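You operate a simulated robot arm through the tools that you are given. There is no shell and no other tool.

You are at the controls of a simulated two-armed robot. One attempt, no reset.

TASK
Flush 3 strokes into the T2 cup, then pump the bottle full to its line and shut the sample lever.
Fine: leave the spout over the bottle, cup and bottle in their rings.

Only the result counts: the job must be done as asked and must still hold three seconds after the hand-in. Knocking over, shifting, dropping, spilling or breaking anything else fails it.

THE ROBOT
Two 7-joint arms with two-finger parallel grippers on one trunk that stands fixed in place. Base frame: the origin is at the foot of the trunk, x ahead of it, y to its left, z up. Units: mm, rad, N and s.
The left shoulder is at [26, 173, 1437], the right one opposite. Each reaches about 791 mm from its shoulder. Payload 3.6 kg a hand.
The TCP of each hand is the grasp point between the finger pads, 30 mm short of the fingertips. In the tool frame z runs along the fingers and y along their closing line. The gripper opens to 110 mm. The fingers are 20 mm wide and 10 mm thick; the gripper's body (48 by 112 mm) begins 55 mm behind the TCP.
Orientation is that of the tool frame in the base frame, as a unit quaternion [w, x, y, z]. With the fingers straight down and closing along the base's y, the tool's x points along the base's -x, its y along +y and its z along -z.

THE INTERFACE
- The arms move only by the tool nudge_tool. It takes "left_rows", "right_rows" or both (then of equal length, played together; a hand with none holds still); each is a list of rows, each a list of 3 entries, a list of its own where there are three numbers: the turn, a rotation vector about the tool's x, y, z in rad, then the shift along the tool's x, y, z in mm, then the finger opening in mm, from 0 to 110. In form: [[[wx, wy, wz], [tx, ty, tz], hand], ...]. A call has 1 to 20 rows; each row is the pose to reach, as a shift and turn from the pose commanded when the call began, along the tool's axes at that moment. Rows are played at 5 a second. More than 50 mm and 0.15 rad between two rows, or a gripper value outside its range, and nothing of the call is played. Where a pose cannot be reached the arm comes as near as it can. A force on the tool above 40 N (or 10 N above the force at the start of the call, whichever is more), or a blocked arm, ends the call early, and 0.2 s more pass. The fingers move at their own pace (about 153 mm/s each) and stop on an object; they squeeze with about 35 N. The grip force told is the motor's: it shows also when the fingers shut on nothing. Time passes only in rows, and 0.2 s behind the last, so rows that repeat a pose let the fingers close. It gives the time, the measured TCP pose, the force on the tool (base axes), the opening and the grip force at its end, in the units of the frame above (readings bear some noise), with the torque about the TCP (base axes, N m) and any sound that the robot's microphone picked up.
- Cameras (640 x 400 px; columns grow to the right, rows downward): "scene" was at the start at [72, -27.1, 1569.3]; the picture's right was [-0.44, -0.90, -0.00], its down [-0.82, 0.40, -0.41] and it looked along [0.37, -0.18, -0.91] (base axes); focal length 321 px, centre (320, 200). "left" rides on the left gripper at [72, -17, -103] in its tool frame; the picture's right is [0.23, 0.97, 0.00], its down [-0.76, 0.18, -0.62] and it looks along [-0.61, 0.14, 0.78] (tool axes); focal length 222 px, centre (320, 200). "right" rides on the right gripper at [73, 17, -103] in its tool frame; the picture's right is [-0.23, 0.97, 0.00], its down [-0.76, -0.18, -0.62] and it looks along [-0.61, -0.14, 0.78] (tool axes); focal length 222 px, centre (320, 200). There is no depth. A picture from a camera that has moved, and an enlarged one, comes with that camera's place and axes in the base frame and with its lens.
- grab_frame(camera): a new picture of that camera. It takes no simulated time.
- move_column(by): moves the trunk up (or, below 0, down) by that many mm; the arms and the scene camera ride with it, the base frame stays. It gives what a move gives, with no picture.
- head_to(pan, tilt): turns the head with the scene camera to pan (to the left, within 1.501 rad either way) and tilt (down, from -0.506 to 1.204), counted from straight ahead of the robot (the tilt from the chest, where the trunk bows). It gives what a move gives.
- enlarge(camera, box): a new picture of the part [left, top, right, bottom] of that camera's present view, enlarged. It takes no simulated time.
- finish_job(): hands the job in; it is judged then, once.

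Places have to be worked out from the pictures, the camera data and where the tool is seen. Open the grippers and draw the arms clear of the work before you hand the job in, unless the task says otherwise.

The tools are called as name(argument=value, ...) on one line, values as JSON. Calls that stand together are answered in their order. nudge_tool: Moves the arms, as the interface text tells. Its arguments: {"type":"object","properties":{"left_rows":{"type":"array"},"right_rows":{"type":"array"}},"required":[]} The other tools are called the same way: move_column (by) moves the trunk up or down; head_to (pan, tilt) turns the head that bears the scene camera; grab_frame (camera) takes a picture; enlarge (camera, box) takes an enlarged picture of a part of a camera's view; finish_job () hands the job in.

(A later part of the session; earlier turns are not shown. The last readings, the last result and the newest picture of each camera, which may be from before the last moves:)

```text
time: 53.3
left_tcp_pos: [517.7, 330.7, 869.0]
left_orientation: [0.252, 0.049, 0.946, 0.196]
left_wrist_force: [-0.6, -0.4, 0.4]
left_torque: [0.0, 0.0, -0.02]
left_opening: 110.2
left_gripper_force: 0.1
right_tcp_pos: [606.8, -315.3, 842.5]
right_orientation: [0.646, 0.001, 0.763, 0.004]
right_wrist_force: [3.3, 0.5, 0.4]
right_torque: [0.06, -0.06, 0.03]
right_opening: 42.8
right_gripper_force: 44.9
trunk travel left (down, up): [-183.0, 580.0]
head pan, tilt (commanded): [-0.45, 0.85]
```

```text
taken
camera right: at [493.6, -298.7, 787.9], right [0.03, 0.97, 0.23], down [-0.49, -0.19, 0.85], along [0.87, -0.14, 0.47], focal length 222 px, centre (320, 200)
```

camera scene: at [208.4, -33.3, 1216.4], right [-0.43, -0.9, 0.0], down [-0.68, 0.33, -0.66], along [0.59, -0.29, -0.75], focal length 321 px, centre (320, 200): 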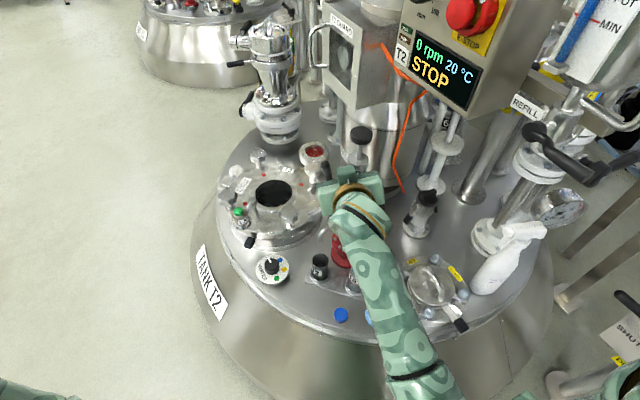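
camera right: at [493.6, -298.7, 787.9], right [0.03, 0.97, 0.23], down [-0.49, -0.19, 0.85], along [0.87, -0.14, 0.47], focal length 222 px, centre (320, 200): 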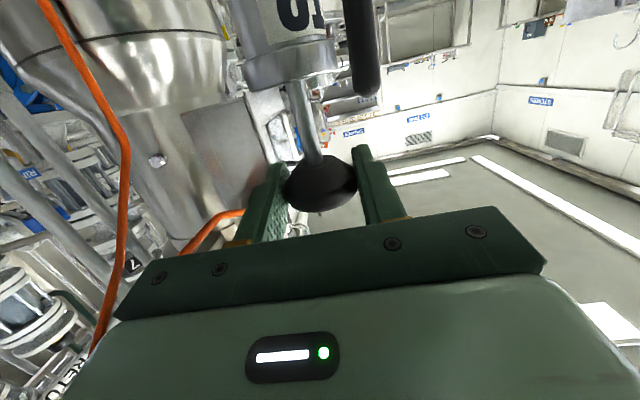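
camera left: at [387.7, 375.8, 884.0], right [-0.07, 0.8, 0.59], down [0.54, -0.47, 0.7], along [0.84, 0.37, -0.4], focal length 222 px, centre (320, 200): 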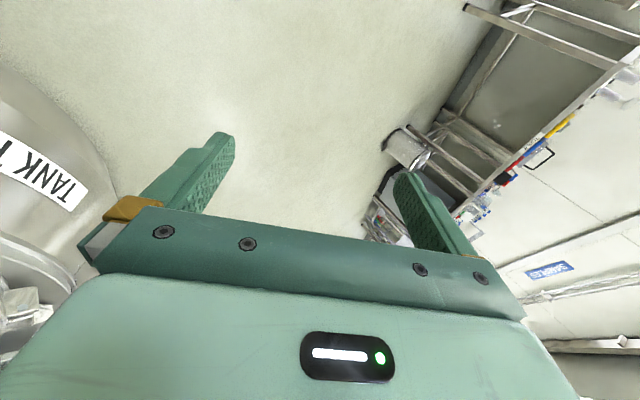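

Gripped (opening 42.8 mm). I push the plunger down 15 mm slowly to feel its resistance.

nudge_tool(right_rows=[[[0, 0, 0], [4.9, 0, 0.8], 20], [[0, 0, 0], [9.9, 0, 1.6], 20], [[0, 0, 0], [14.8, 0, 2.4], 20]])

enlarge(camera="scene", box=[270, 110, 430, 300])

```text
time: 54.1
left_tcp_pos: [518.2, 330.3, 869.3]
left_orientation: [0.252, 0.048, 0.946, 0.196]
left_wrist_force: [-0.1, 1.2, 0.3]
left_torque: [0.0, -0.02, 0.01]
left_opening: 109.9
left_gripper_force: 0.1
right_tcp_pos: [607.5, -315.1, 826.4]
right_orientation: [0.648, 0.0, 0.762, 0.004]
right_wrist_force: [9.6, 0.5, 4.7]
right_torque: [-0.07, -0.12, 0.0]
right_opening: 42.6
right_gripper_force: 44.9
trunk travel left (down, up): [-183.0, 580.0]
head pan, tilt (commanded): [-0.45, 0.85]
```

```text
2.11 times, centred on (350, 205) of scene
camera zoom: at [208.3, -34.4, 1216.6], right [-0.43, -0.9, 0.0], down [-0.68, 0.33, -0.66], along [0.59, -0.29, -0.75], focal length 676 px, centre (257, 190)
```

zoom: 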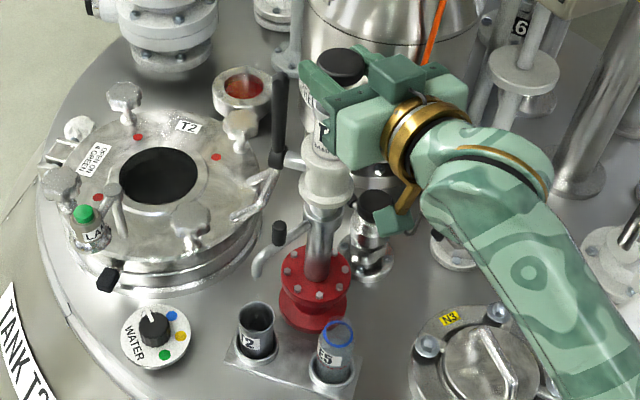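

The plunger moves with only ~5 N. I continue down in steps until the bottom is felt.

nudge_tool(right_rows=[[[0, 0, 0], [4.9, 0, 0.8], 20], [[0, 0, 0], [9.9, 0, 1.6], 20], [[0, 0, 0], [14.8, 0, 2.4], 20], [[0, 0, 0], [17.8, 0, 2.9], 20], [[0, 0, 0], [20.7, 0, 3.4], 20]])

enlarge(camera="scene", box=[270, 190, 390, 300])

```text
time: 55.3
left_tcp_pos: [517.4, 330.7, 869.7]
left_orientation: [0.251, 0.049, 0.946, 0.197]
left_wrist_force: [-0.4, 0.0, -0.1]
left_torque: [-0.02, 0.01, 0.03]
left_opening: 110.1
left_gripper_force: 0.1
right_tcp_pos: [605.8, -314.7, 806.0]
right_orientation: [0.647, 0.001, 0.763, 0.004]
right_wrist_force: [13.3, 0.9, 8.6]
right_torque: [0.11, -0.54, -0.04]
right_opening: 42.7
right_gripper_force: 45.1
trunk travel left (down, up): [-183.0, 580.0]
head pan, tilt (commanded): [-0.45, 0.85]
```

```text
3.64 times, centred on (330, 245) of scene
camera zoom: at [208.1, -34.3, 1216.6], right [-0.44, -0.9, 0.0], down [-0.68, 0.33, -0.66], along [0.59, -0.29, -0.75], focal length 1168 px, centre (284, 36)
```

zoom: 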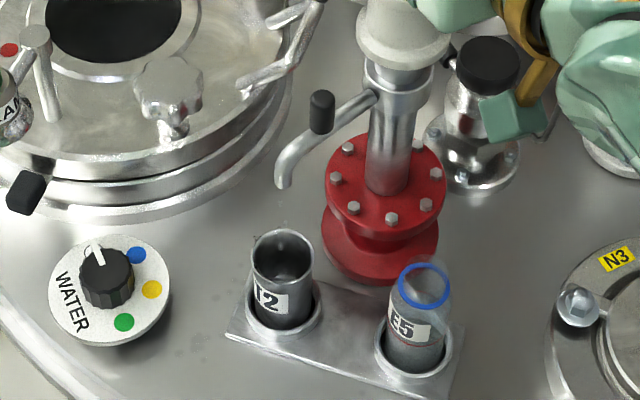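

Still not at the bottom at z=806, and drops seem to appear beneath the spout. I continue a little further down.

nudge_tool(right_rows=[[[0, 0, 0], [3, 0, 0.5], 20], [[0, 0, 0], [5.9, 0, 1], 20], [[0, 0, 0], [8.9, 0, 1.5], 20]])

enlarge(camera="scene", box=[270, 190, 390, 300])

grab_frame(camera="right")

```text
time: 56.1
left_tcp_pos: [517.3, 331.7, 869.6]
left_orientation: [0.252, 0.049, 0.946, 0.196]
left_wrist_force: [0.0, -0.2, 0.0]
left_torque: [0.01, -0.01, 0.03]
left_opening: 109.8
left_gripper_force: 0.0
right_tcp_pos: [606.9, -315.6, 800.5]
right_orientation: [0.649, 0.001, 0.761, 0.003]
right_wrist_force: [19.4, -0.8, 24.9]
right_torque: [-0.15, 0.18, -0.01]
right_opening: 42.7
right_gripper_force: 45.8
trunk travel left (down, up): [-183.0, 580.0]
head pan, tilt (commanded): [-0.45, 0.85]
```

```text
3.64 times, centred on (330, 245) of scene
camera zoom: at [207.3, -33.8, 1217.1], right [-0.44, -0.9, 0.0], down [-0.68, 0.33, -0.66], along [0.59, -0.29, -0.75], focal length 1168 px, centre (284, 36)
```

zoom: 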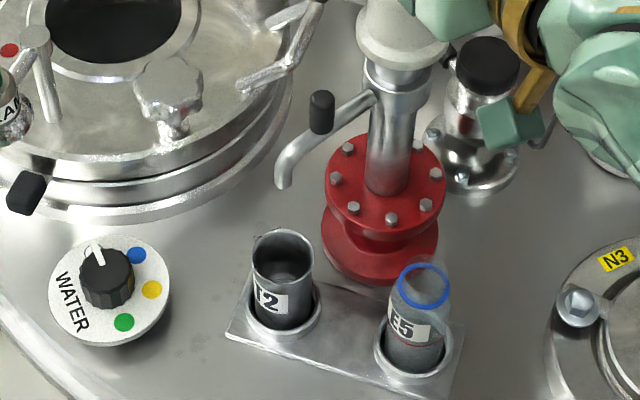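

```text
taken
camera right: at [493.7, -298.7, 746.0], right [0.03, 0.97, 0.23], down [-0.5, -0.18, 0.85], along [0.87, -0.14, 0.48], focal length 222 px, centre (320, 200)
```

right: 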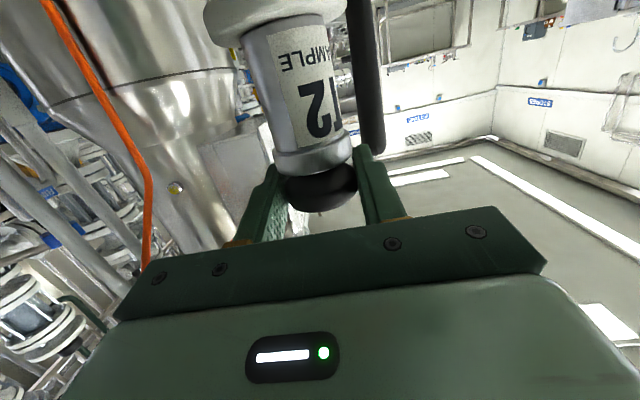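

The bottom is at about z=800 (25 N), so the stroke is about 41 mm. I pull the plunger back up to its top.

nudge_tool(right_rows=[[[0, 0, 0], [-7.9, 0, -1.3], 20], [[0, 0, 0], [-15.8, 0, -2.6], 20], [[0, 0, 0], [-23.7, 0, -3.9], 20], [[0, 0, 0], [-31.6, 0, -5.2], 20], [[0, 0, 0], [-39.5, 0, -6.5], 20], [[0, 0, 0], [-44.4, 0, -7.3], 20], [[0, 0, 0], [-44.4, 0, -7.3], 20]])

enlarge(camera="scene", box=[270, 190, 390, 300])

grab_frame(camera="right")

```text
time: 57.7
left_tcp_pos: [518.1, 331.5, 869.0]
left_orientation: [0.252, 0.049, 0.946, 0.197]
left_wrist_force: [0.3, -0.5, 0.0]
left_torque: [0.01, 0.03, -0.01]
left_opening: 110.1
left_gripper_force: 0.0
right_tcp_pos: [606.5, -315.2, 841.0]
right_orientation: [0.646, 0.001, 0.763, 0.004]
right_wrist_force: [1.6, 2.4, -1.9]
right_torque: [-0.09, 0.39, 0.06]
right_opening: 42.5
right_gripper_force: 45.4
trunk travel left (down, up): [-183.0, 580.0]
head pan, tilt (commanded): [-0.45, 0.85]
```

```text
3.64 times, centred on (330, 245) of scene
camera zoom: at [207.8, -34.5, 1216.5], right [-0.44, -0.9, 0.0], down [-0.68, 0.33, -0.66], along [0.59, -0.29, -0.75], focal length 1168 px, centre (284, 36)
```

zoom: 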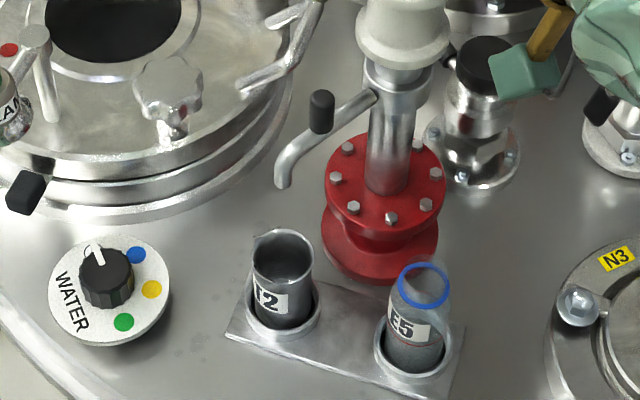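

```text
taken
camera right: at [492.8, -298.8, 787.5], right [0.03, 0.97, 0.23], down [-0.49, -0.18, 0.85], along [0.87, -0.14, 0.47], focal length 222 px, centre (320, 200)
```

right: 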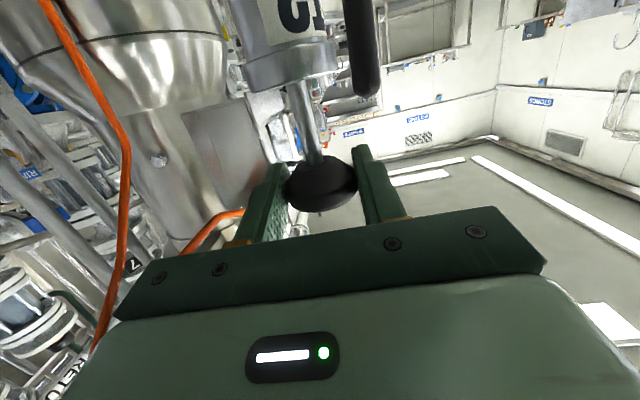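

The plunger followed the hand back to the top. I zoom on the cup and bottle to see whether that stroke delivered liquid.

enlarge(camera="scene", box=[300, 230, 360, 280])

enlarge(camera="scene", box=[335, 250, 395, 300])

```text
8.00 times, centred on (330, 255) of scene
camera zoom: at [207.8, -34.5, 1216.5], right [-0.44, -0.9, 0.0], down [-0.68, 0.33, -0.66], along [0.59, -0.29, -0.75], focal length 2571 px, centre (240, -240)
```

zoom: 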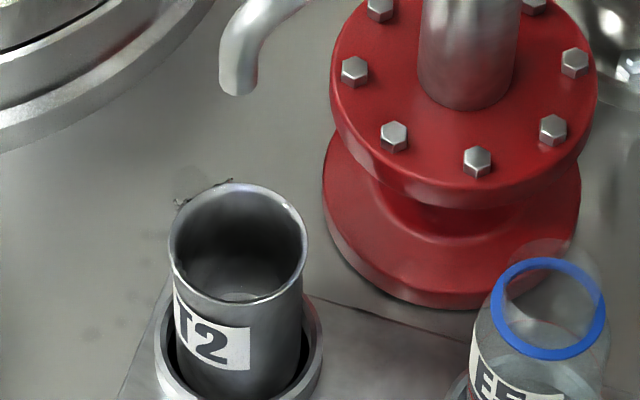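

```text
8.00 times, centred on (365, 275) of scene
camera zoom: at [207.8, -34.5, 1216.5], right [-0.44, -0.9, 0.0], down [-0.68, 0.33, -0.66], along [0.59, -0.29, -0.75], focal length 2571 px, centre (-40, -400)
```

zoom: 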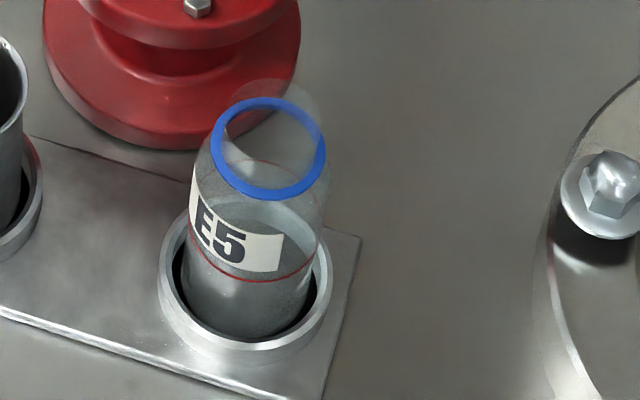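

Hard to tell yet. I check whether the plunger is really at its top by pulling up 5 mm more, gently.

nudge_tool(right_rows=[[[0, 0, 0], [-2.5, 0, -0.4], 20], [[0, 0, 0], [-4.9, 0, -0.8], 20], [[0, 0, 0], [-4.9, 0, -0.8], 20]])

```text
time: 58.5
left_tcp_pos: [518.7, 330.8, 867.3]
left_orientation: [0.251, 0.047, 0.947, 0.197]
left_wrist_force: [0.5, 0.9, 0.8]
left_torque: [0.0, 0.02, 0.0]
left_opening: 109.8
left_gripper_force: 0.1
right_tcp_pos: [606.2, -313.6, 842.1]
right_orientation: [0.643, 0.001, 0.766, 0.005]
right_wrist_force: [-14.4, 9.6, -26.8]
right_torque: [0.12, 0.59, 0.11]
right_opening: 42.8
right_gripper_force: 45.2
trunk travel left (down, up): [-183.0, 580.0]
head pan, tilt (commanded): [-0.45, 0.85]
```

The top stop is at z≈842, so that was one full stroke. Now the second stroke: down to the bottom.

nudge_tool(right_rows=[[[0, 0, 0], [4.4, 0, 0.7], 20], [[0, 0, 0], [11.8, 0, 2], 20], [[0, 0, 0], [19.7, 0, 3.3], 20], [[0, 0, 0], [27.6, 0, 4.6], 20], [[0, 0, 0], [35.5, 0, 5.9], 20], [[0, 0, 0], [43.4, 0, 7.2], 20], [[0, 0, 0], [46.9, 0, 7.7], 20]])

enlarge(camera="scene", box=[300, 230, 360, 280])

```text
time: 60.1
left_tcp_pos: [517.0, 331.8, 870.4]
left_orientation: [0.253, 0.048, 0.946, 0.197]
left_wrist_force: [0.1, 0.9, 1.5]
left_torque: [-0.02, 0.0, 0.02]
left_opening: 110.3
left_gripper_force: 0.2
right_tcp_pos: [607.6, -315.3, 800.7]
right_orientation: [0.648, 0.002, 0.762, 0.002]
right_wrist_force: [10.3, 2.1, 17.6]
right_torque: [0.22, 0.32, -0.03]
right_opening: 42.7
right_gripper_force: 45.2
trunk travel left (down, up): [-183.0, 580.0]
head pan, tilt (commanded): [-0.45, 0.85]
```

```text
8.00 times, centred on (330, 255) of scene
camera zoom: at [207.2, -33.7, 1217.0], right [-0.43, -0.9, 0.0], down [-0.68, 0.33, -0.66], along [0.59, -0.29, -0.75], focal length 2571 px, centre (240, -240)
```

zoom: 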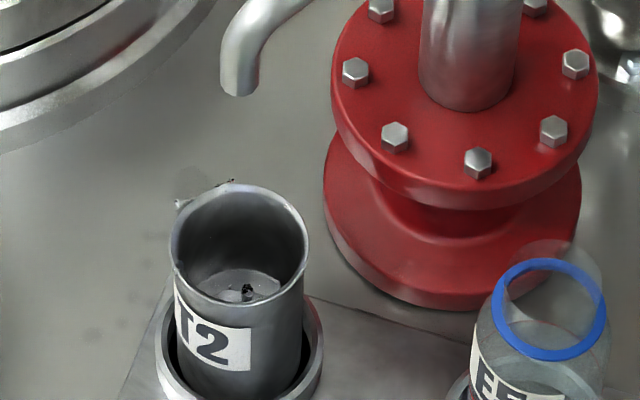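

Liquid is now clearly standing in the cup. I look closer at the cup's rim to be sure nothing lands outside.

enlarge(camera="scene", box=[310, 240, 340, 262])

enlarge(camera="scene", box=[290, 250, 330, 290])

```text
16.00 times, centred on (325, 251) of scene
camera zoom: at [207.2, -33.7, 1217.0], right [-0.43, -0.9, 0.0], down [-0.68, 0.33, -0.66], along [0.59, -0.29, -0.75], focal length 5142 px, centre (240, -616)
```

zoom: 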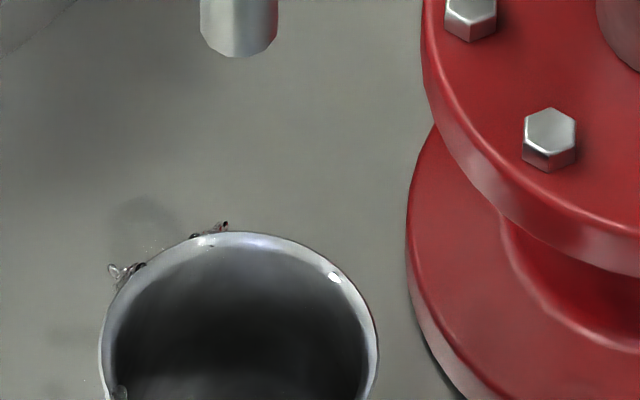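

```text
10.00 times, centred on (310, 270) of scene
camera zoom: at [207.2, -33.7, 1217.0], right [-0.43, -0.9, 0.0], down [-0.68, 0.33, -0.66], along [0.59, -0.29, -0.75], focal length 3213 px, centre (420, -500)
```

zoom: 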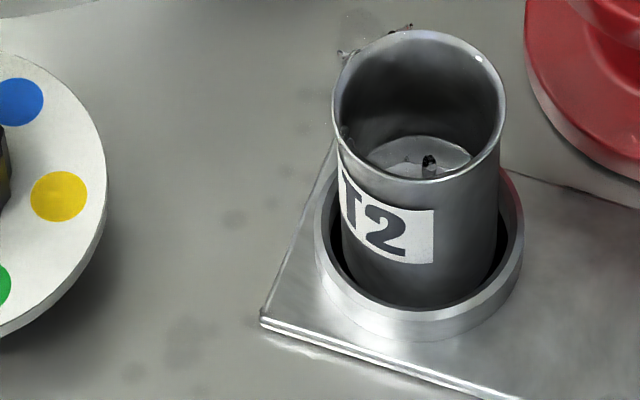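

Small specks sit on the far rim, so I'll pump more slowly. I pull the plunger back up to its top.

nudge_tool(right_rows=[[[0, 0, 0], [-7.9, 0, -1.3], 20], [[0, 0, 0], [-15.8, 0, -2.6], 20], [[0, 0, 0], [-23.7, 0, -3.9], 20], [[0, 0, 0], [-31.6, 0, -5.2], 20], [[0, 0, 0], [-39.5, 0, -6.5], 20], [[0, 0, 0], [-44.5, 0, -7.3], 20], [[0, 0, 0], [-44.5, 0, -7.3], 20]])

enlarge(camera="scene", box=[290, 230, 340, 280])

```text
time: 61.7
left_tcp_pos: [517.3, 330.1, 868.8]
left_orientation: [0.252, 0.049, 0.946, 0.197]
left_wrist_force: [-0.1, -0.3, -0.3]
left_torque: [-0.01, 0.02, 0.0]
left_opening: 109.8
left_gripper_force: 0.0
right_tcp_pos: [606.8, -315.6, 842.6]
right_orientation: [0.645, 0.001, 0.764, 0.004]
right_wrist_force: [0.3, 7.2, -8.5]
right_torque: [-0.01, 0.06, 0.09]
right_opening: 42.7
right_gripper_force: 45.1
trunk travel left (down, up): [-183.0, 580.0]
head pan, tilt (commanded): [-0.45, 0.85]
```

```text
8.00 times, centred on (315, 255) of scene
camera zoom: at [208.4, -34.4, 1216.3], right [-0.44, -0.9, 0.0], down [-0.68, 0.33, -0.66], along [0.59, -0.29, -0.75], focal length 2571 px, centre (360, -240)
```

zoom: 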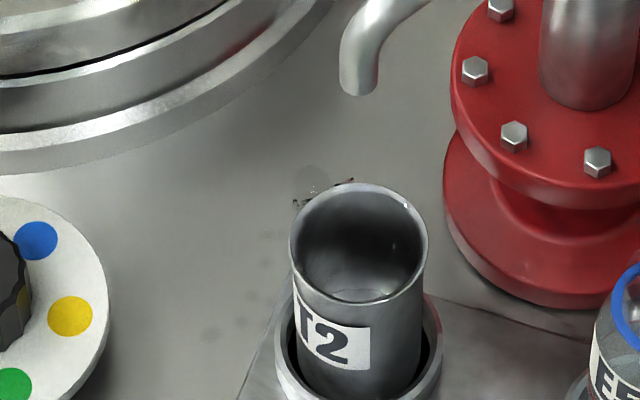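

Second stroke complete and back at the top. Third stroke, slower; I stop mid-way to look at the stream.

nudge_tool(right_rows=[[[0, 0, 0], [4.9, 0, 0.8], 20], [[0, 0, 0], [9.9, 0, 1.6], 20], [[0, 0, 0], [14.8, 0, 2.4], 20], [[0, 0, 0], [19.7, 0, 3.3], 20]])

enlarge(camera="scene", box=[300, 230, 340, 270])

```text
time: 62.7
left_tcp_pos: [518.4, 331.7, 869.5]
left_orientation: [0.253, 0.048, 0.946, 0.197]
left_wrist_force: [0.6, 0.2, 0.3]
left_torque: [0.02, -0.01, -0.02]
left_opening: 109.9
left_gripper_force: 0.0
right_tcp_pos: [606.0, -315.5, 825.3]
right_orientation: [0.647, 0.002, 0.762, 0.003]
right_wrist_force: [6.1, 5.2, 5.3]
right_torque: [-0.02, -1.13, 0.0]
right_opening: 42.9
right_gripper_force: 45.1
trunk travel left (down, up): [-183.0, 580.0]
head pan, tilt (commanded): [-0.45, 0.85]
```

```text
10.00 times, centred on (320, 250) of scene
camera zoom: at [207.6, -34.0, 1216.7], right [-0.44, -0.9, 0.0], down [-0.68, 0.33, -0.66], along [0.59, -0.29, -0.75], focal length 3213 px, centre (320, -300)
```

zoom: 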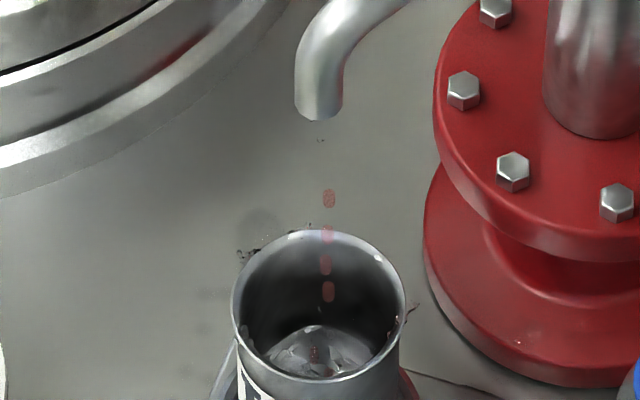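

Reddish drops fall from the spout right into the middle of the cup. I finish the third downstroke slowly.

nudge_tool(right_rows=[[[0, 0, 0], [3, 0, 0.5], 20], [[0, 0, 0], [6.9, 0, 1.1], 20], [[0, 0, 0], [10.9, 0, 1.8], 20], [[0, 0, 0], [14.8, 0, 2.4], 20], [[0, 0, 0], [18.8, 0, 3.1], 20], [[0, 0, 0], [22.7, 0, 3.7], 20], [[0, 0, 0], [24.7, 0, 4.1], 20], [[0, 0, 0], [24.7, 0, 4.1], 20]])

enlarge(camera="scene", box=[300, 230, 340, 270])

```text
time: 64.5
left_tcp_pos: [517.8, 330.9, 869.4]
left_orientation: [0.252, 0.048, 0.946, 0.197]
left_wrist_force: [0.3, -0.4, -0.1]
left_torque: [0.02, 0.02, 0.01]
left_opening: 110.1
left_gripper_force: 0.1
right_tcp_pos: [606.2, -315.2, 800.1]
right_orientation: [0.648, 0.002, 0.762, 0.002]
right_wrist_force: [10.6, 0.6, 13.1]
right_torque: [-0.14, -0.04, -0.06]
right_opening: 42.7
right_gripper_force: 44.3
trunk travel left (down, up): [-183.0, 580.0]
head pan, tilt (commanded): [-0.45, 0.85]
```

```text
10.00 times, centred on (320, 250) of scene
camera zoom: at [207.3, -34.2, 1216.8], right [-0.44, -0.9, 0.0], down [-0.68, 0.33, -0.66], along [0.59, -0.29, -0.75], focal length 3213 px, centre (320, -300)
```

zoom: 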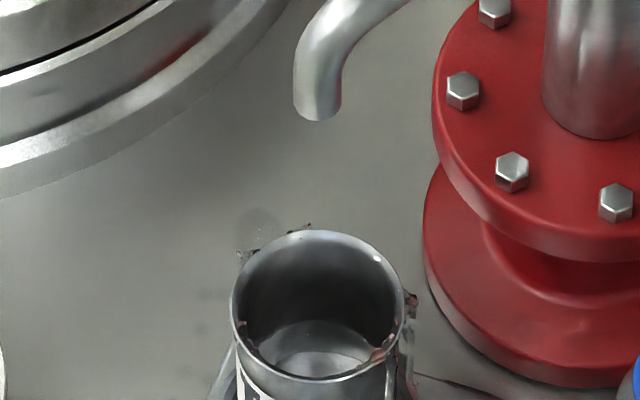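

I check the rim again closely, since some reddish bits appear at its right edge.

enlarge(camera="scene", box=[308, 250, 338, 285])

enlarge(camera="scene", box=[310, 245, 340, 265])

```text
11.43 times, centred on (323, 268) of scene
camera zoom: at [207.3, -34.2, 1216.8], right [-0.44, -0.9, 0.0], down [-0.68, 0.33, -0.66], along [0.59, -0.29, -0.75], focal length 3672 px, centre (286, -571)
```

zoom: 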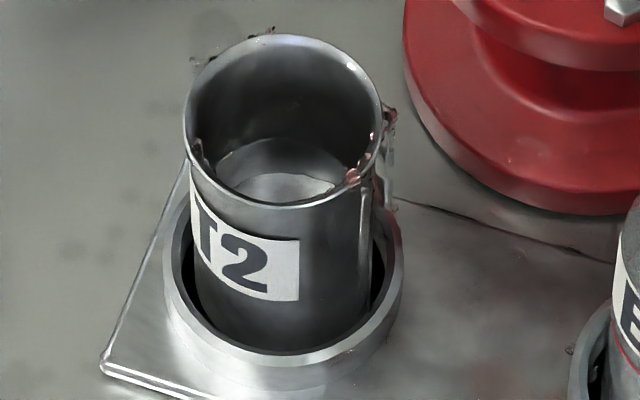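

```text
16.00 times, centred on (325, 255) of scene
camera zoom: at [207.3, -34.2, 1216.8], right [-0.44, -0.9, 0.0], down [-0.68, 0.33, -0.66], along [0.59, -0.29, -0.75], focal length 5142 px, centre (240, -680)
```

zoom: 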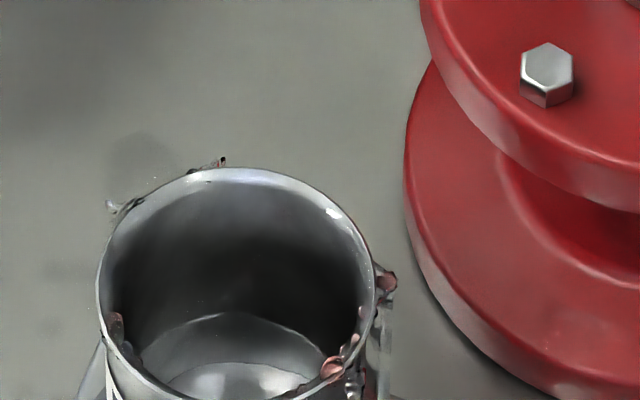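

Three downstrokes are in the cup. I raise the plunger to its top to complete the third stroke.

nudge_tool(right_rows=[[[0, 0, 0], [-5.9, 0, -1], 20], [[0, 0, 0], [-11.8, 0, -2], 20], [[0, 0, 0], [-17.8, 0, -2.9], 20], [[0, 0, 0], [-23.7, 0, -3.9], 20], [[0, 0, 0], [-29.6, 0, -4.9], 20], [[0, 0, 0], [-35.5, 0, -5.9], 20], [[0, 0, 0], [-41.4, 0, -6.9], 20], [[0, 0, 0], [-44, 0, -7.3], 20], [[0, 0, 0], [-44, 0, -7.3], 20]])

enlarge(camera="scene", box=[308, 240, 348, 285])

enlarge(camera="scene", box=[270, 100, 430, 260])

```text
time: 66.5
left_tcp_pos: [518.9, 331.0, 868.5]
left_orientation: [0.252, 0.048, 0.946, 0.197]
left_wrist_force: [-1.0, -0.2, 0.6]
left_torque: [-0.02, -0.03, -0.01]
left_opening: 110.2
left_gripper_force: 0.1
right_tcp_pos: [606.5, -314.6, 841.5]
right_orientation: [0.645, 0.001, 0.764, 0.004]
right_wrist_force: [-3.9, 5.3, -10.6]
right_torque: [0.07, 0.09, 0.06]
right_opening: 42.4
right_gripper_force: 44.9
trunk travel left (down, up): [-183.0, 580.0]
head pan, tilt (commanded): [-0.45, 0.85]
```

```text
8.89 times, centred on (328, 262) of scene
camera zoom: at [208.0, -34.8, 1216.4], right [-0.44, -0.9, 0.0], down [-0.68, 0.33, -0.66], along [0.59, -0.29, -0.75], focal length 2856 px, centre (249, -356)
```

zoom: 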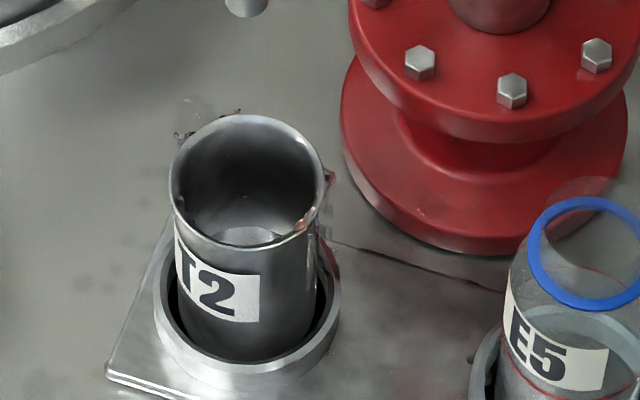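

```text
2.50 times, centred on (350, 180) of scene
camera zoom: at [208.0, -34.8, 1216.4], right [-0.44, -0.9, 0.0], down [-0.68, 0.33, -0.66], along [0.59, -0.29, -0.75], focal length 803 px, centre (245, 250)
```

zoom: 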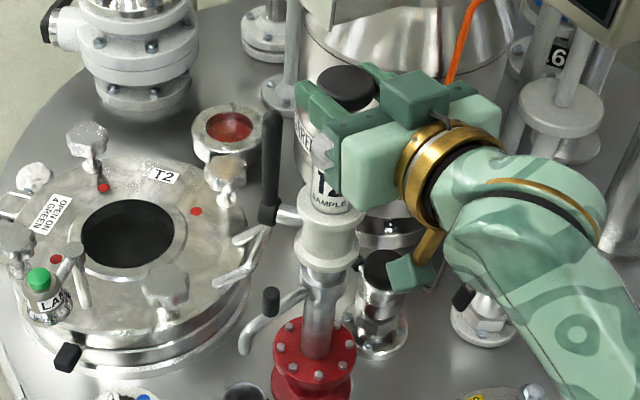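

The plunger is at its top with three strokes flushed. I release the knob, withdraw, and go down to line up with the spout's small black post at about (594, -253, 640).

nudge_tool(right_rows=[[[0, 0, 0], [0, 0, 0], 60], [[0, 0, 0], [0, 0, 0], 80], [[0, 0, 0], [7.5, 0, -44.4], 80], [[0, 0, 0], [15.1, 0, -88.7], 80], [[0, 0, 0], [54, 12.3, -83.4], 60], [[0, 0, 0], [93, 24.6, -78], 50], [[0, 0, 0], [132, 37, -72.8], 50], [[0, 0, 0], [171, 49.3, -67.4], 50], [[0, 0, 0], [209.9, 61.6, -62.1], 50], [[0, 0, 0], [209.9, 61.6, -62.1], 50]])

grab_frame(camera="right")

enlarge(camera="scene", box=[270, 110, 430, 290])

```text
time: 68.7
left_tcp_pos: [518.0, 331.4, 868.1]
left_orientation: [0.252, 0.048, 0.946, 0.197]
left_wrist_force: [-0.1, -0.2, -0.4]
left_torque: [0.01, 0.0, 0.03]
left_opening: 109.8
left_gripper_force: 0.0
right_tcp_pos: [510.3, -251.6, 647.0]
right_orientation: [0.647, 0.001, 0.762, 0.003]
right_wrist_force: [0.2, -0.1, -0.5]
right_torque: [-0.02, 0.01, 0.02]
right_opening: 50.2
right_gripper_force: 0.0
trunk travel left (down, up): [-183.0, 580.0]
head pan, tilt (commanded): [-0.45, 0.85]
```

```text
taken
camera right: at [397.7, -235.7, 593.5], right [0.03, 0.97, 0.23], down [-0.49, -0.18, 0.85], along [0.87, -0.14, 0.47], focal length 222 px, centre (320, 200)
```

right: 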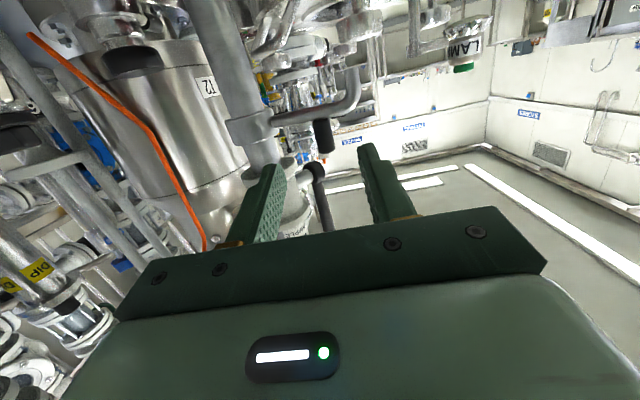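

```text
2.22 times, centred on (350, 200) of scene
camera zoom: at [207.4, -34.8, 1216.7], right [-0.44, -0.9, 0.0], down [-0.68, 0.33, -0.66], along [0.59, -0.29, -0.75], focal length 714 px, centre (253, 200)
```

zoom: 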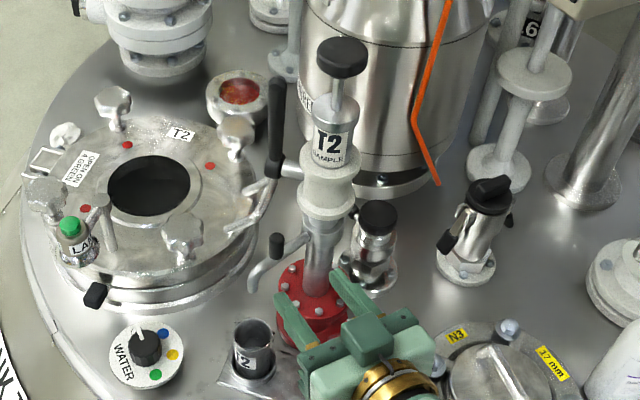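

The post stands between the finger lines at about (594, -250.5), z 625–651, just above the tube. I advance with the fingers around its upper part.

nudge_tool(right_rows=[[[0, 0, 0], [-2.6, 0.3, 20.4], 44], [[0, 0, 0], [-5.2, 0.6, 40.7], 44], [[0, 0, 0], [-7.8, 0.8, 61], 44], [[0, 0, 0], [-10.4, 0.8, 81.4], 44], [[0, 0, 0], [-10.4, 0.8, 81.4], 44]])

grab_frame(camera="right")

enlarge(camera="scene", box=[280, 170, 400, 270])

```text
time: 69.9
left_tcp_pos: [517.6, 330.7, 871.0]
left_orientation: [0.253, 0.049, 0.946, 0.196]
left_wrist_force: [-0.2, 0.2, -0.1]
left_torque: [0.01, 0.01, 0.02]
left_opening: 110.3
left_gripper_force: 0.0
right_tcp_pos: [593.1, -252.4, 643.6]
right_orientation: [0.647, 0.001, 0.763, 0.003]
right_wrist_force: [-0.2, -0.2, 1.0]
right_torque: [0.03, -0.02, 0.02]
right_opening: 44.0
right_gripper_force: 0.1
trunk travel left (down, up): [-183.0, 580.0]
head pan, tilt (commanded): [-0.45, 0.85]
```

```text
taken
camera right: at [479.5, -235.4, 589.9], right [0.03, 0.97, 0.23], down [-0.49, -0.19, 0.85], along [0.87, -0.14, 0.47], focal length 222 px, centre (320, 200)
```

right: 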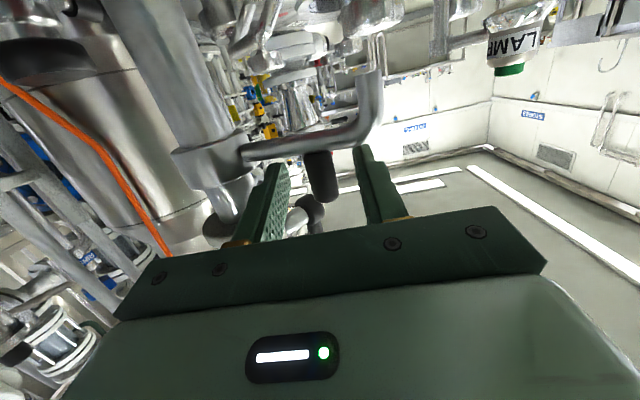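

```text
4.00 times, centred on (340, 220) of scene
camera zoom: at [207.5, -34.8, 1216.7], right [-0.44, -0.9, 0.0], down [-0.68, 0.33, -0.66], along [0.59, -0.29, -0.75], focal length 1285 px, centre (240, 120)
```

zoom: 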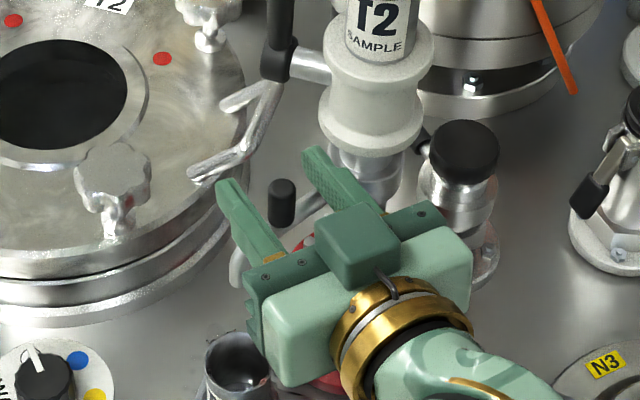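

The post sits right at the grasp point. I close on it.

nudge_tool(right_rows=[[[0, 0, 0], [0, 0, 0], 14], [[0, 0, 0], [0, 0, 0], 6], [[0, 0, 0], [0, 0, 0], 6]])

grab_frame(camera="right")

```text
time: 70.7
left_tcp_pos: [518.0, 332.8, 867.5]
left_orientation: [0.253, 0.047, 0.946, 0.197]
left_wrist_force: [-0.3, -0.5, -0.4]
left_torque: [0.02, 0.04, 0.0]
left_opening: 110.0
left_gripper_force: 0.0
right_tcp_pos: [593.2, -249.2, 644.4]
right_orientation: [0.647, -0.001, 0.762, 0.005]
right_wrist_force: [-2.0, 14.1, -1.1]
right_torque: [-0.35, -0.37, 0.19]
right_opening: 15.2
right_gripper_force: 44.6
trunk travel left (down, up): [-183.0, 580.0]
head pan, tilt (commanded): [-0.45, 0.85]
```

```text
taken
camera right: at [479.3, -233.4, 590.0], right [0.03, 0.97, 0.23], down [-0.49, -0.19, 0.85], along [0.87, -0.14, 0.47], focal length 222 px, centre (320, 200)
```

right: 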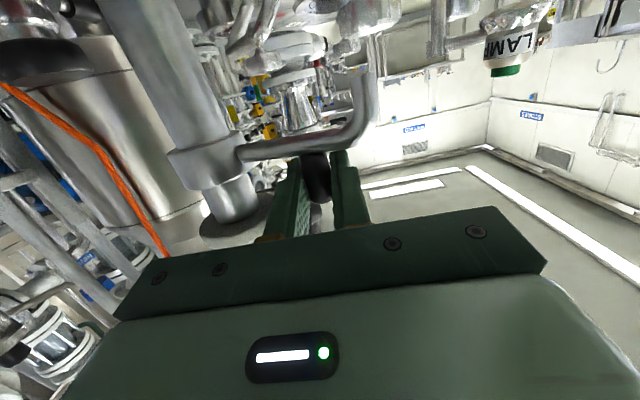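

Gripped the post (15 mm). I now swing the spout along its arc about the column, halfway first.

nudge_tool(right_rows=[[[0, 0, 0], [1.2, 0.5, -7.5], 6], [[0, 0, 0], [2.4, -3.4, -14.6], 6], [[0, 0, 0], [3.5, -8.2, -21.2], 6], [[0, 0, 0], [4.5, -13.8, -27.2], 6]])

grab_frame(camera="right")

enlarge(camera="scene", box=[280, 170, 420, 300])

```text
time: 71.7
left_tcp_pos: [517.1, 332.1, 868.2]
left_orientation: [0.252, 0.048, 0.946, 0.197]
left_wrist_force: [0.8, 0.2, -0.7]
left_torque: [-0.01, 0.0, -0.01]
left_opening: 109.8
left_gripper_force: 0.0
right_tcp_pos: [563.4, -262.7, 643.8]
right_orientation: [0.646, 0.002, 0.764, 0.003]
right_wrist_force: [-12.3, 21.6, -3.6]
right_torque: [-0.34, -0.3, 0.39]
right_opening: 15.4
right_gripper_force: 44.9
trunk travel left (down, up): [-183.0, 580.0]
head pan, tilt (commanded): [-0.45, 0.85]
```

```text
taken
camera right: at [450.3, -246.8, 590.1], right [0.03, 0.97, 0.23], down [-0.49, -0.19, 0.85], along [0.87, -0.14, 0.47], focal length 222 px, centre (320, 200)
```

right: 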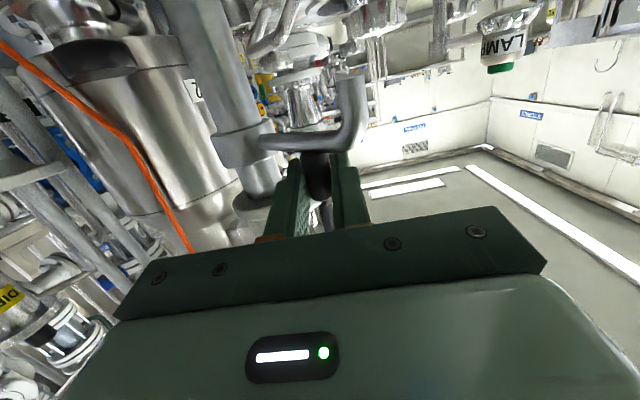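

```text
3.08 times, centred on (350, 235) of scene
camera zoom: at [206.6, -32.9, 1216.8], right [-0.43, -0.9, 0.0], down [-0.68, 0.33, -0.66], along [0.59, -0.29, -0.75], focal length 989 px, centre (228, 92)
```

zoom: 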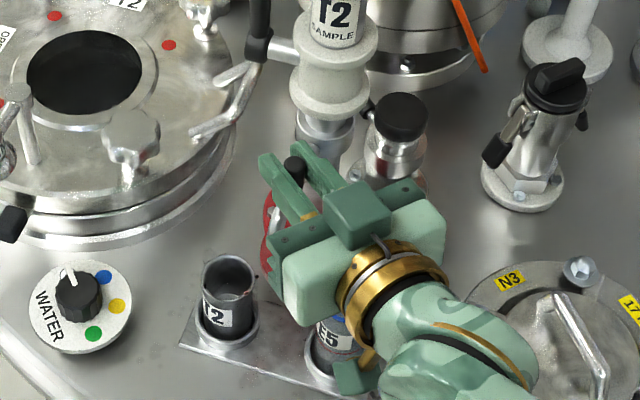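

The spout follows; the side force shows its turning axis is nearer (606, -312), so I correct the arc and go on toward the bottle.

nudge_tool(right_rows=[[[0, 0, 0], [1.0, 0, -5.5], 6], [[0, 0, 0], [1.6, -6, -10], 6], [[0, 0, 0], [2.5, -13.6, -15.2], 6], [[0, 0, 0], [3.1, -20.6, -18.6], 6]])

grab_frame(camera="right")

enlarge(camera="scene", box=[280, 170, 420, 300])

```text
time: 72.7
left_tcp_pos: [517.3, 330.5, 869.1]
left_orientation: [0.252, 0.048, 0.946, 0.197]
left_wrist_force: [0.1, 1.0, -0.1]
left_torque: [0.0, 0.01, 0.01]
left_opening: 110.0
left_gripper_force: 0.0
right_tcp_pos: [546.4, -286.5, 643.5]
right_orientation: [0.646, 0.0, 0.763, 0.004]
right_wrist_force: [-6.2, 9.1, -5.1]
right_torque: [-0.43, 0.4, 0.34]
right_opening: 15.3
right_gripper_force: 45.4
trunk travel left (down, up): [-183.0, 580.0]
head pan, tilt (commanded): [-0.45, 0.85]
```

```text
taken
camera right: at [432.2, -269.7, 590.2], right [0.04, 0.97, 0.23], down [-0.49, -0.18, 0.85], along [0.87, -0.14, 0.47], focal length 222 px, centre (320, 200)
```

right: 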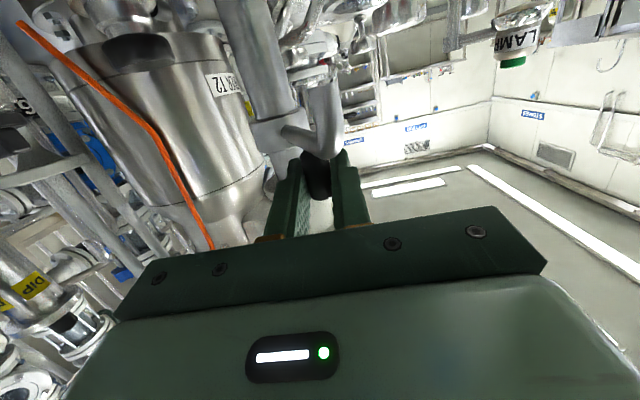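

```text
3.08 times, centred on (350, 235) of scene
camera zoom: at [207.4, -34.4, 1216.7], right [-0.44, -0.9, 0.0], down [-0.68, 0.33, -0.66], along [0.59, -0.29, -0.75], focal length 989 px, centre (228, 92)
```

zoom: 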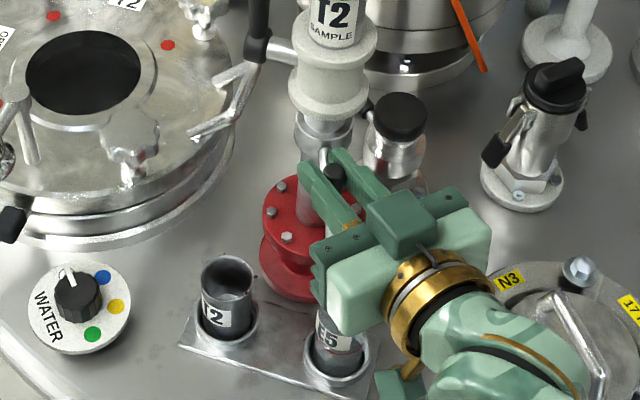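

It's at about 157° with little force left. I make the last few degrees toward the bottle, then let go and back away to see the alignment.

nudge_tool(right_rows=[[[0, 0, 0], [0.2, -3.5, -1.3], 6], [[0, 0, 0], [0.4, -6.9, -2.4], 6], [[0, 0, 0], [0.4, -6.9, -2.4], 6]])

nudge_tool(right_rows=[[[0, 0, 0], [0, 0, 0], 30], [[0, 0, 0], [0, 0, 0], 44], [[0, 0, 0], [5, 0, -30], 44], [[0, 0, 0], [10, 0, -60], 44], [[0, 0, 0], [-25, -40, -66], 44], [[0, 0, 0], [-60, -80, -72], 44]])

enlarge(camera="scene", box=[300, 190, 400, 300])

grab_frame(camera="right")

```text
time: 73.5
left_tcp_pos: [517.6, 330.8, 869.8]
left_orientation: [0.253, 0.048, 0.946, 0.196]
left_wrist_force: [-0.5, 0.8, 0.1]
left_torque: [0.01, -0.01, -0.01]
left_opening: 109.7
left_gripper_force: 0.1
right_tcp_pos: [542.6, -293.0, 645.0]
right_orientation: [0.647, 0.001, 0.763, 0.003]
right_wrist_force: [-9.4, 5.5, -3.6]
right_torque: [-0.4, -0.08, 0.22]
right_opening: 15.2
right_gripper_force: 45.2
trunk travel left (down, up): [-183.0, 580.0]
head pan, tilt (commanded): [-0.45, 0.85]
```

```text
refused: row 5 steps farther than a row can; nothing moved
```

```text
3.64 times, centred on (350, 245) of scene
camera zoom: at [206.9, -34.5, 1216.8], right [-0.44, -0.9, 0.0], down [-0.68, 0.33, -0.66], along [0.59, -0.29, -0.75], focal length 1168 px, centre (211, 36)
```

zoom: 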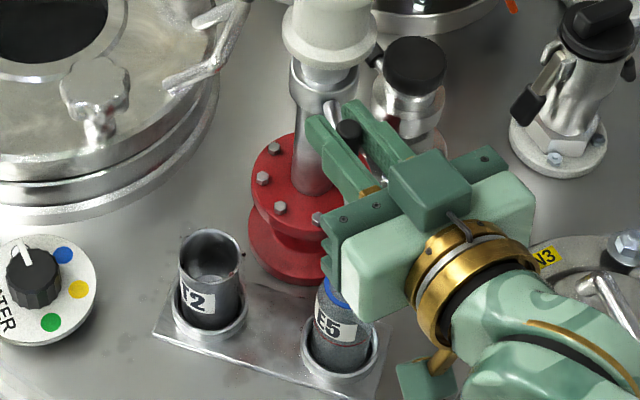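

```text
taken
camera right: at [430.0, -276.8, 590.2], right [0.04, 0.97, 0.23], down [-0.49, -0.18, 0.85], along [0.87, -0.14, 0.47], focal length 222 px, centre (320, 200)
```

right: 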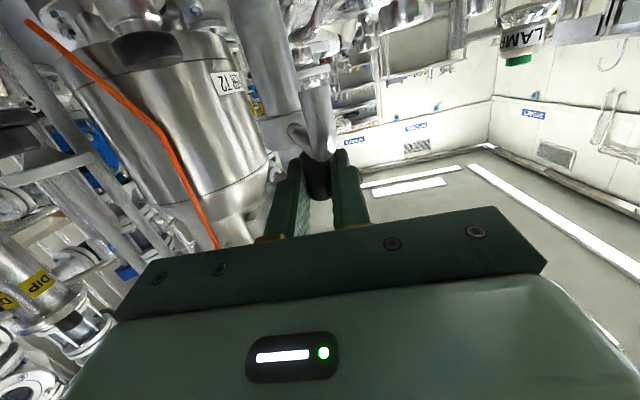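

The release call was refused for one long step, so nothing moved. I repeat it with shorter steps: open, lift clear of the post, then back away to the upper right.

nudge_tool(right_rows=[[[0, 0, 0], [0, 0, 0], 30], [[0, 0, 0], [0, 0, 0], 44], [[0, 0, 0], [-12, 0, -2], 44], [[0, 0, 0], [-24.7, 0, -4.1], 44], [[0, 0, 0], [-50, -12, -33], 44], [[0, 0, 0], [-76, -25, -62], 44], [[0, 0, 0], [-101.6, -37, -90.8], 44], [[0, 0, 0], [-101.6, -37, -90.8], 44]])

enlarge(camera="scene", box=[300, 190, 400, 300])

grab_frame(camera="right")

```text
time: 75.3
left_tcp_pos: [517.2, 329.5, 869.1]
left_orientation: [0.253, 0.048, 0.946, 0.197]
left_wrist_force: [-0.5, 0.0, 0.1]
left_torque: [0.03, 0.03, -0.02]
left_opening: 110.0
left_gripper_force: 0.1
right_tcp_pos: [469.7, -330.4, 760.4]
right_orientation: [0.647, 0.002, 0.762, 0.004]
right_wrist_force: [-0.2, -1.2, -0.3]
right_torque: [-0.02, 0.01, 0.02]
right_opening: 44.2
right_gripper_force: 0.1
trunk travel left (down, up): [-183.0, 580.0]
head pan, tilt (commanded): [-0.45, 0.85]
```

```text
3.64 times, centred on (350, 245) of scene
camera zoom: at [207.5, -34.8, 1216.6], right [-0.44, -0.9, 0.0], down [-0.68, 0.33, -0.66], along [0.59, -0.29, -0.75], focal length 1168 px, centre (211, 36)
```

zoom: 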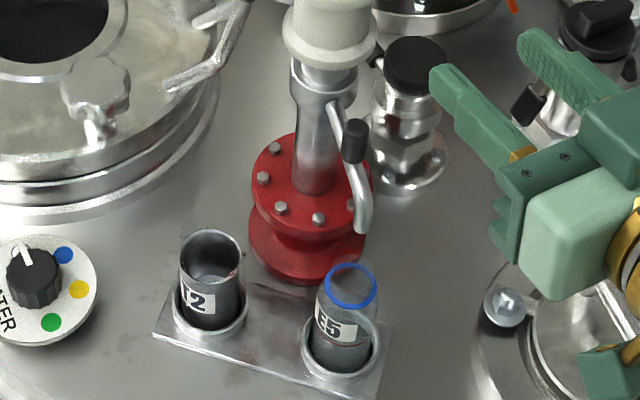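

```text
taken
camera right: at [356.4, -314.7, 706.1], right [0.03, 0.97, 0.23], down [-0.49, -0.19, 0.85], along [0.87, -0.14, 0.47], focal length 222 px, centre (320, 200)
```

right: 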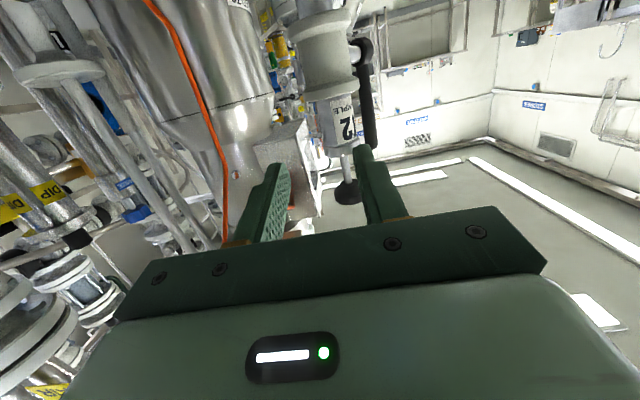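

The spout tip now projects straight down onto the bottle's mouth (within ~2 mm). I zoom in on the bottle to see its line and level before pumping.

enlarge(camera="scene", box=[335, 245, 385, 300])

enlarge(camera="scene", box=[340, 230, 370, 275])

enlarge(camera="scene", box=[305, 245, 345, 285])

```text
7.27 times, centred on (360, 272) of scene
camera zoom: at [207.5, -34.8, 1216.6], right [-0.44, -0.9, 0.0], down [-0.68, 0.33, -0.66], along [0.59, -0.29, -0.75], focal length 2337 px, centre (29, -327)
```

zoom: 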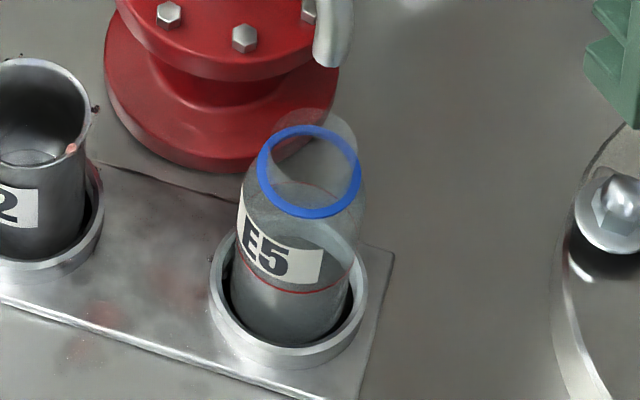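

```text
8.89 times, centred on (355, 252) of scene
camera zoom: at [207.5, -34.8, 1216.6], right [-0.44, -0.9, 0.0], down [-0.68, 0.33, -0.66], along [0.59, -0.29, -0.75], focal length 2856 px, centre (9, -267)
```

zoom: 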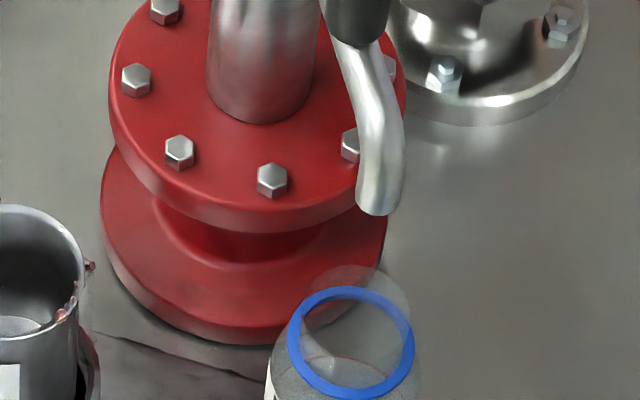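

```text
10.00 times, centred on (325, 265) of scene
camera zoom: at [207.5, -34.8, 1216.6], right [-0.44, -0.9, 0.0], down [-0.68, 0.33, -0.66], along [0.59, -0.29, -0.75], focal length 3213 px, centre (270, -450)
```

zoom: 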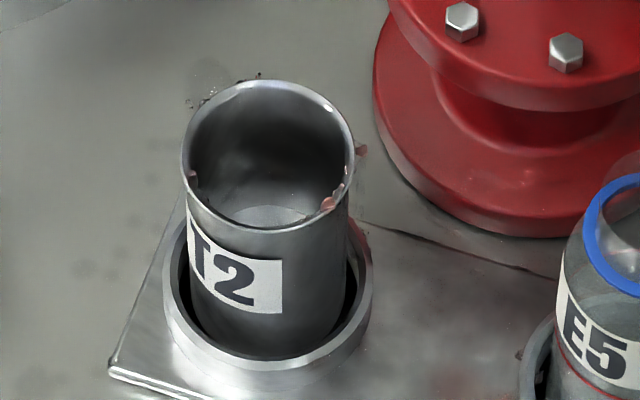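

The bottle has a red fill line at about z≈482 and looks empty below it. I go back to the pump knob and grip it again.

nudge_tool(right_rows=[[[0, 0, 0], [-30, 5, 14], 80], [[0, 0, 0], [-60, 10, 28], 80], [[0, 0, 0], [-89.8, 15.4, 42.7], 80], [[0, 0, 0], [-96, 15.6, 82], 80], [[0, 0, 0], [-102.8, 15.8, 121.7], 80], [[0, 0, 0], [-102.8, 15.8, 121.7], 80], [[0, 0, 0], [-102.8, 15.8, 121.7], 30], [[0, 0, 0], [-102.8, 15.8, 121.7], 20], [[0, 0, 0], [-102.8, 15.8, 121.7], 20]])

enlarge(camera="scene", box=[270, 100, 430, 290])

```text
time: 77.3
left_tcp_pos: [517.7, 330.7, 868.8]
left_orientation: [0.253, 0.048, 0.946, 0.197]
left_wrist_force: [-0.7, -1.3, 0.0]
left_torque: [-0.02, -0.01, 0.0]
left_opening: 110.1
left_gripper_force: 0.1
right_tcp_pos: [607.9, -315.5, 840.5]
right_orientation: [0.647, 0.001, 0.763, 0.004]
right_wrist_force: [-0.2, 6.4, -0.1]
right_torque: [0.21, -0.02, 0.1]
right_opening: 42.8
right_gripper_force: 45.2
trunk travel left (down, up): [-183.0, 580.0]
head pan, tilt (commanded): [-0.45, 0.85]
```

```text
2.11 times, centred on (350, 195) of scene
camera zoom: at [207.5, -34.0, 1216.7], right [-0.43, -0.9, 0.0], down [-0.68, 0.33, -0.66], along [0.59, -0.29, -0.75], focal length 676 px, centre (257, 210)
```

zoom: 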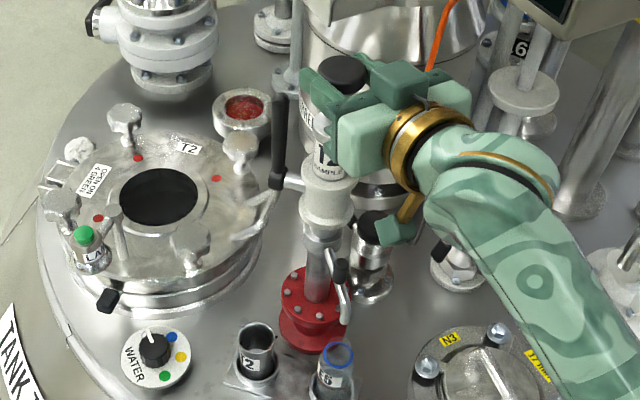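

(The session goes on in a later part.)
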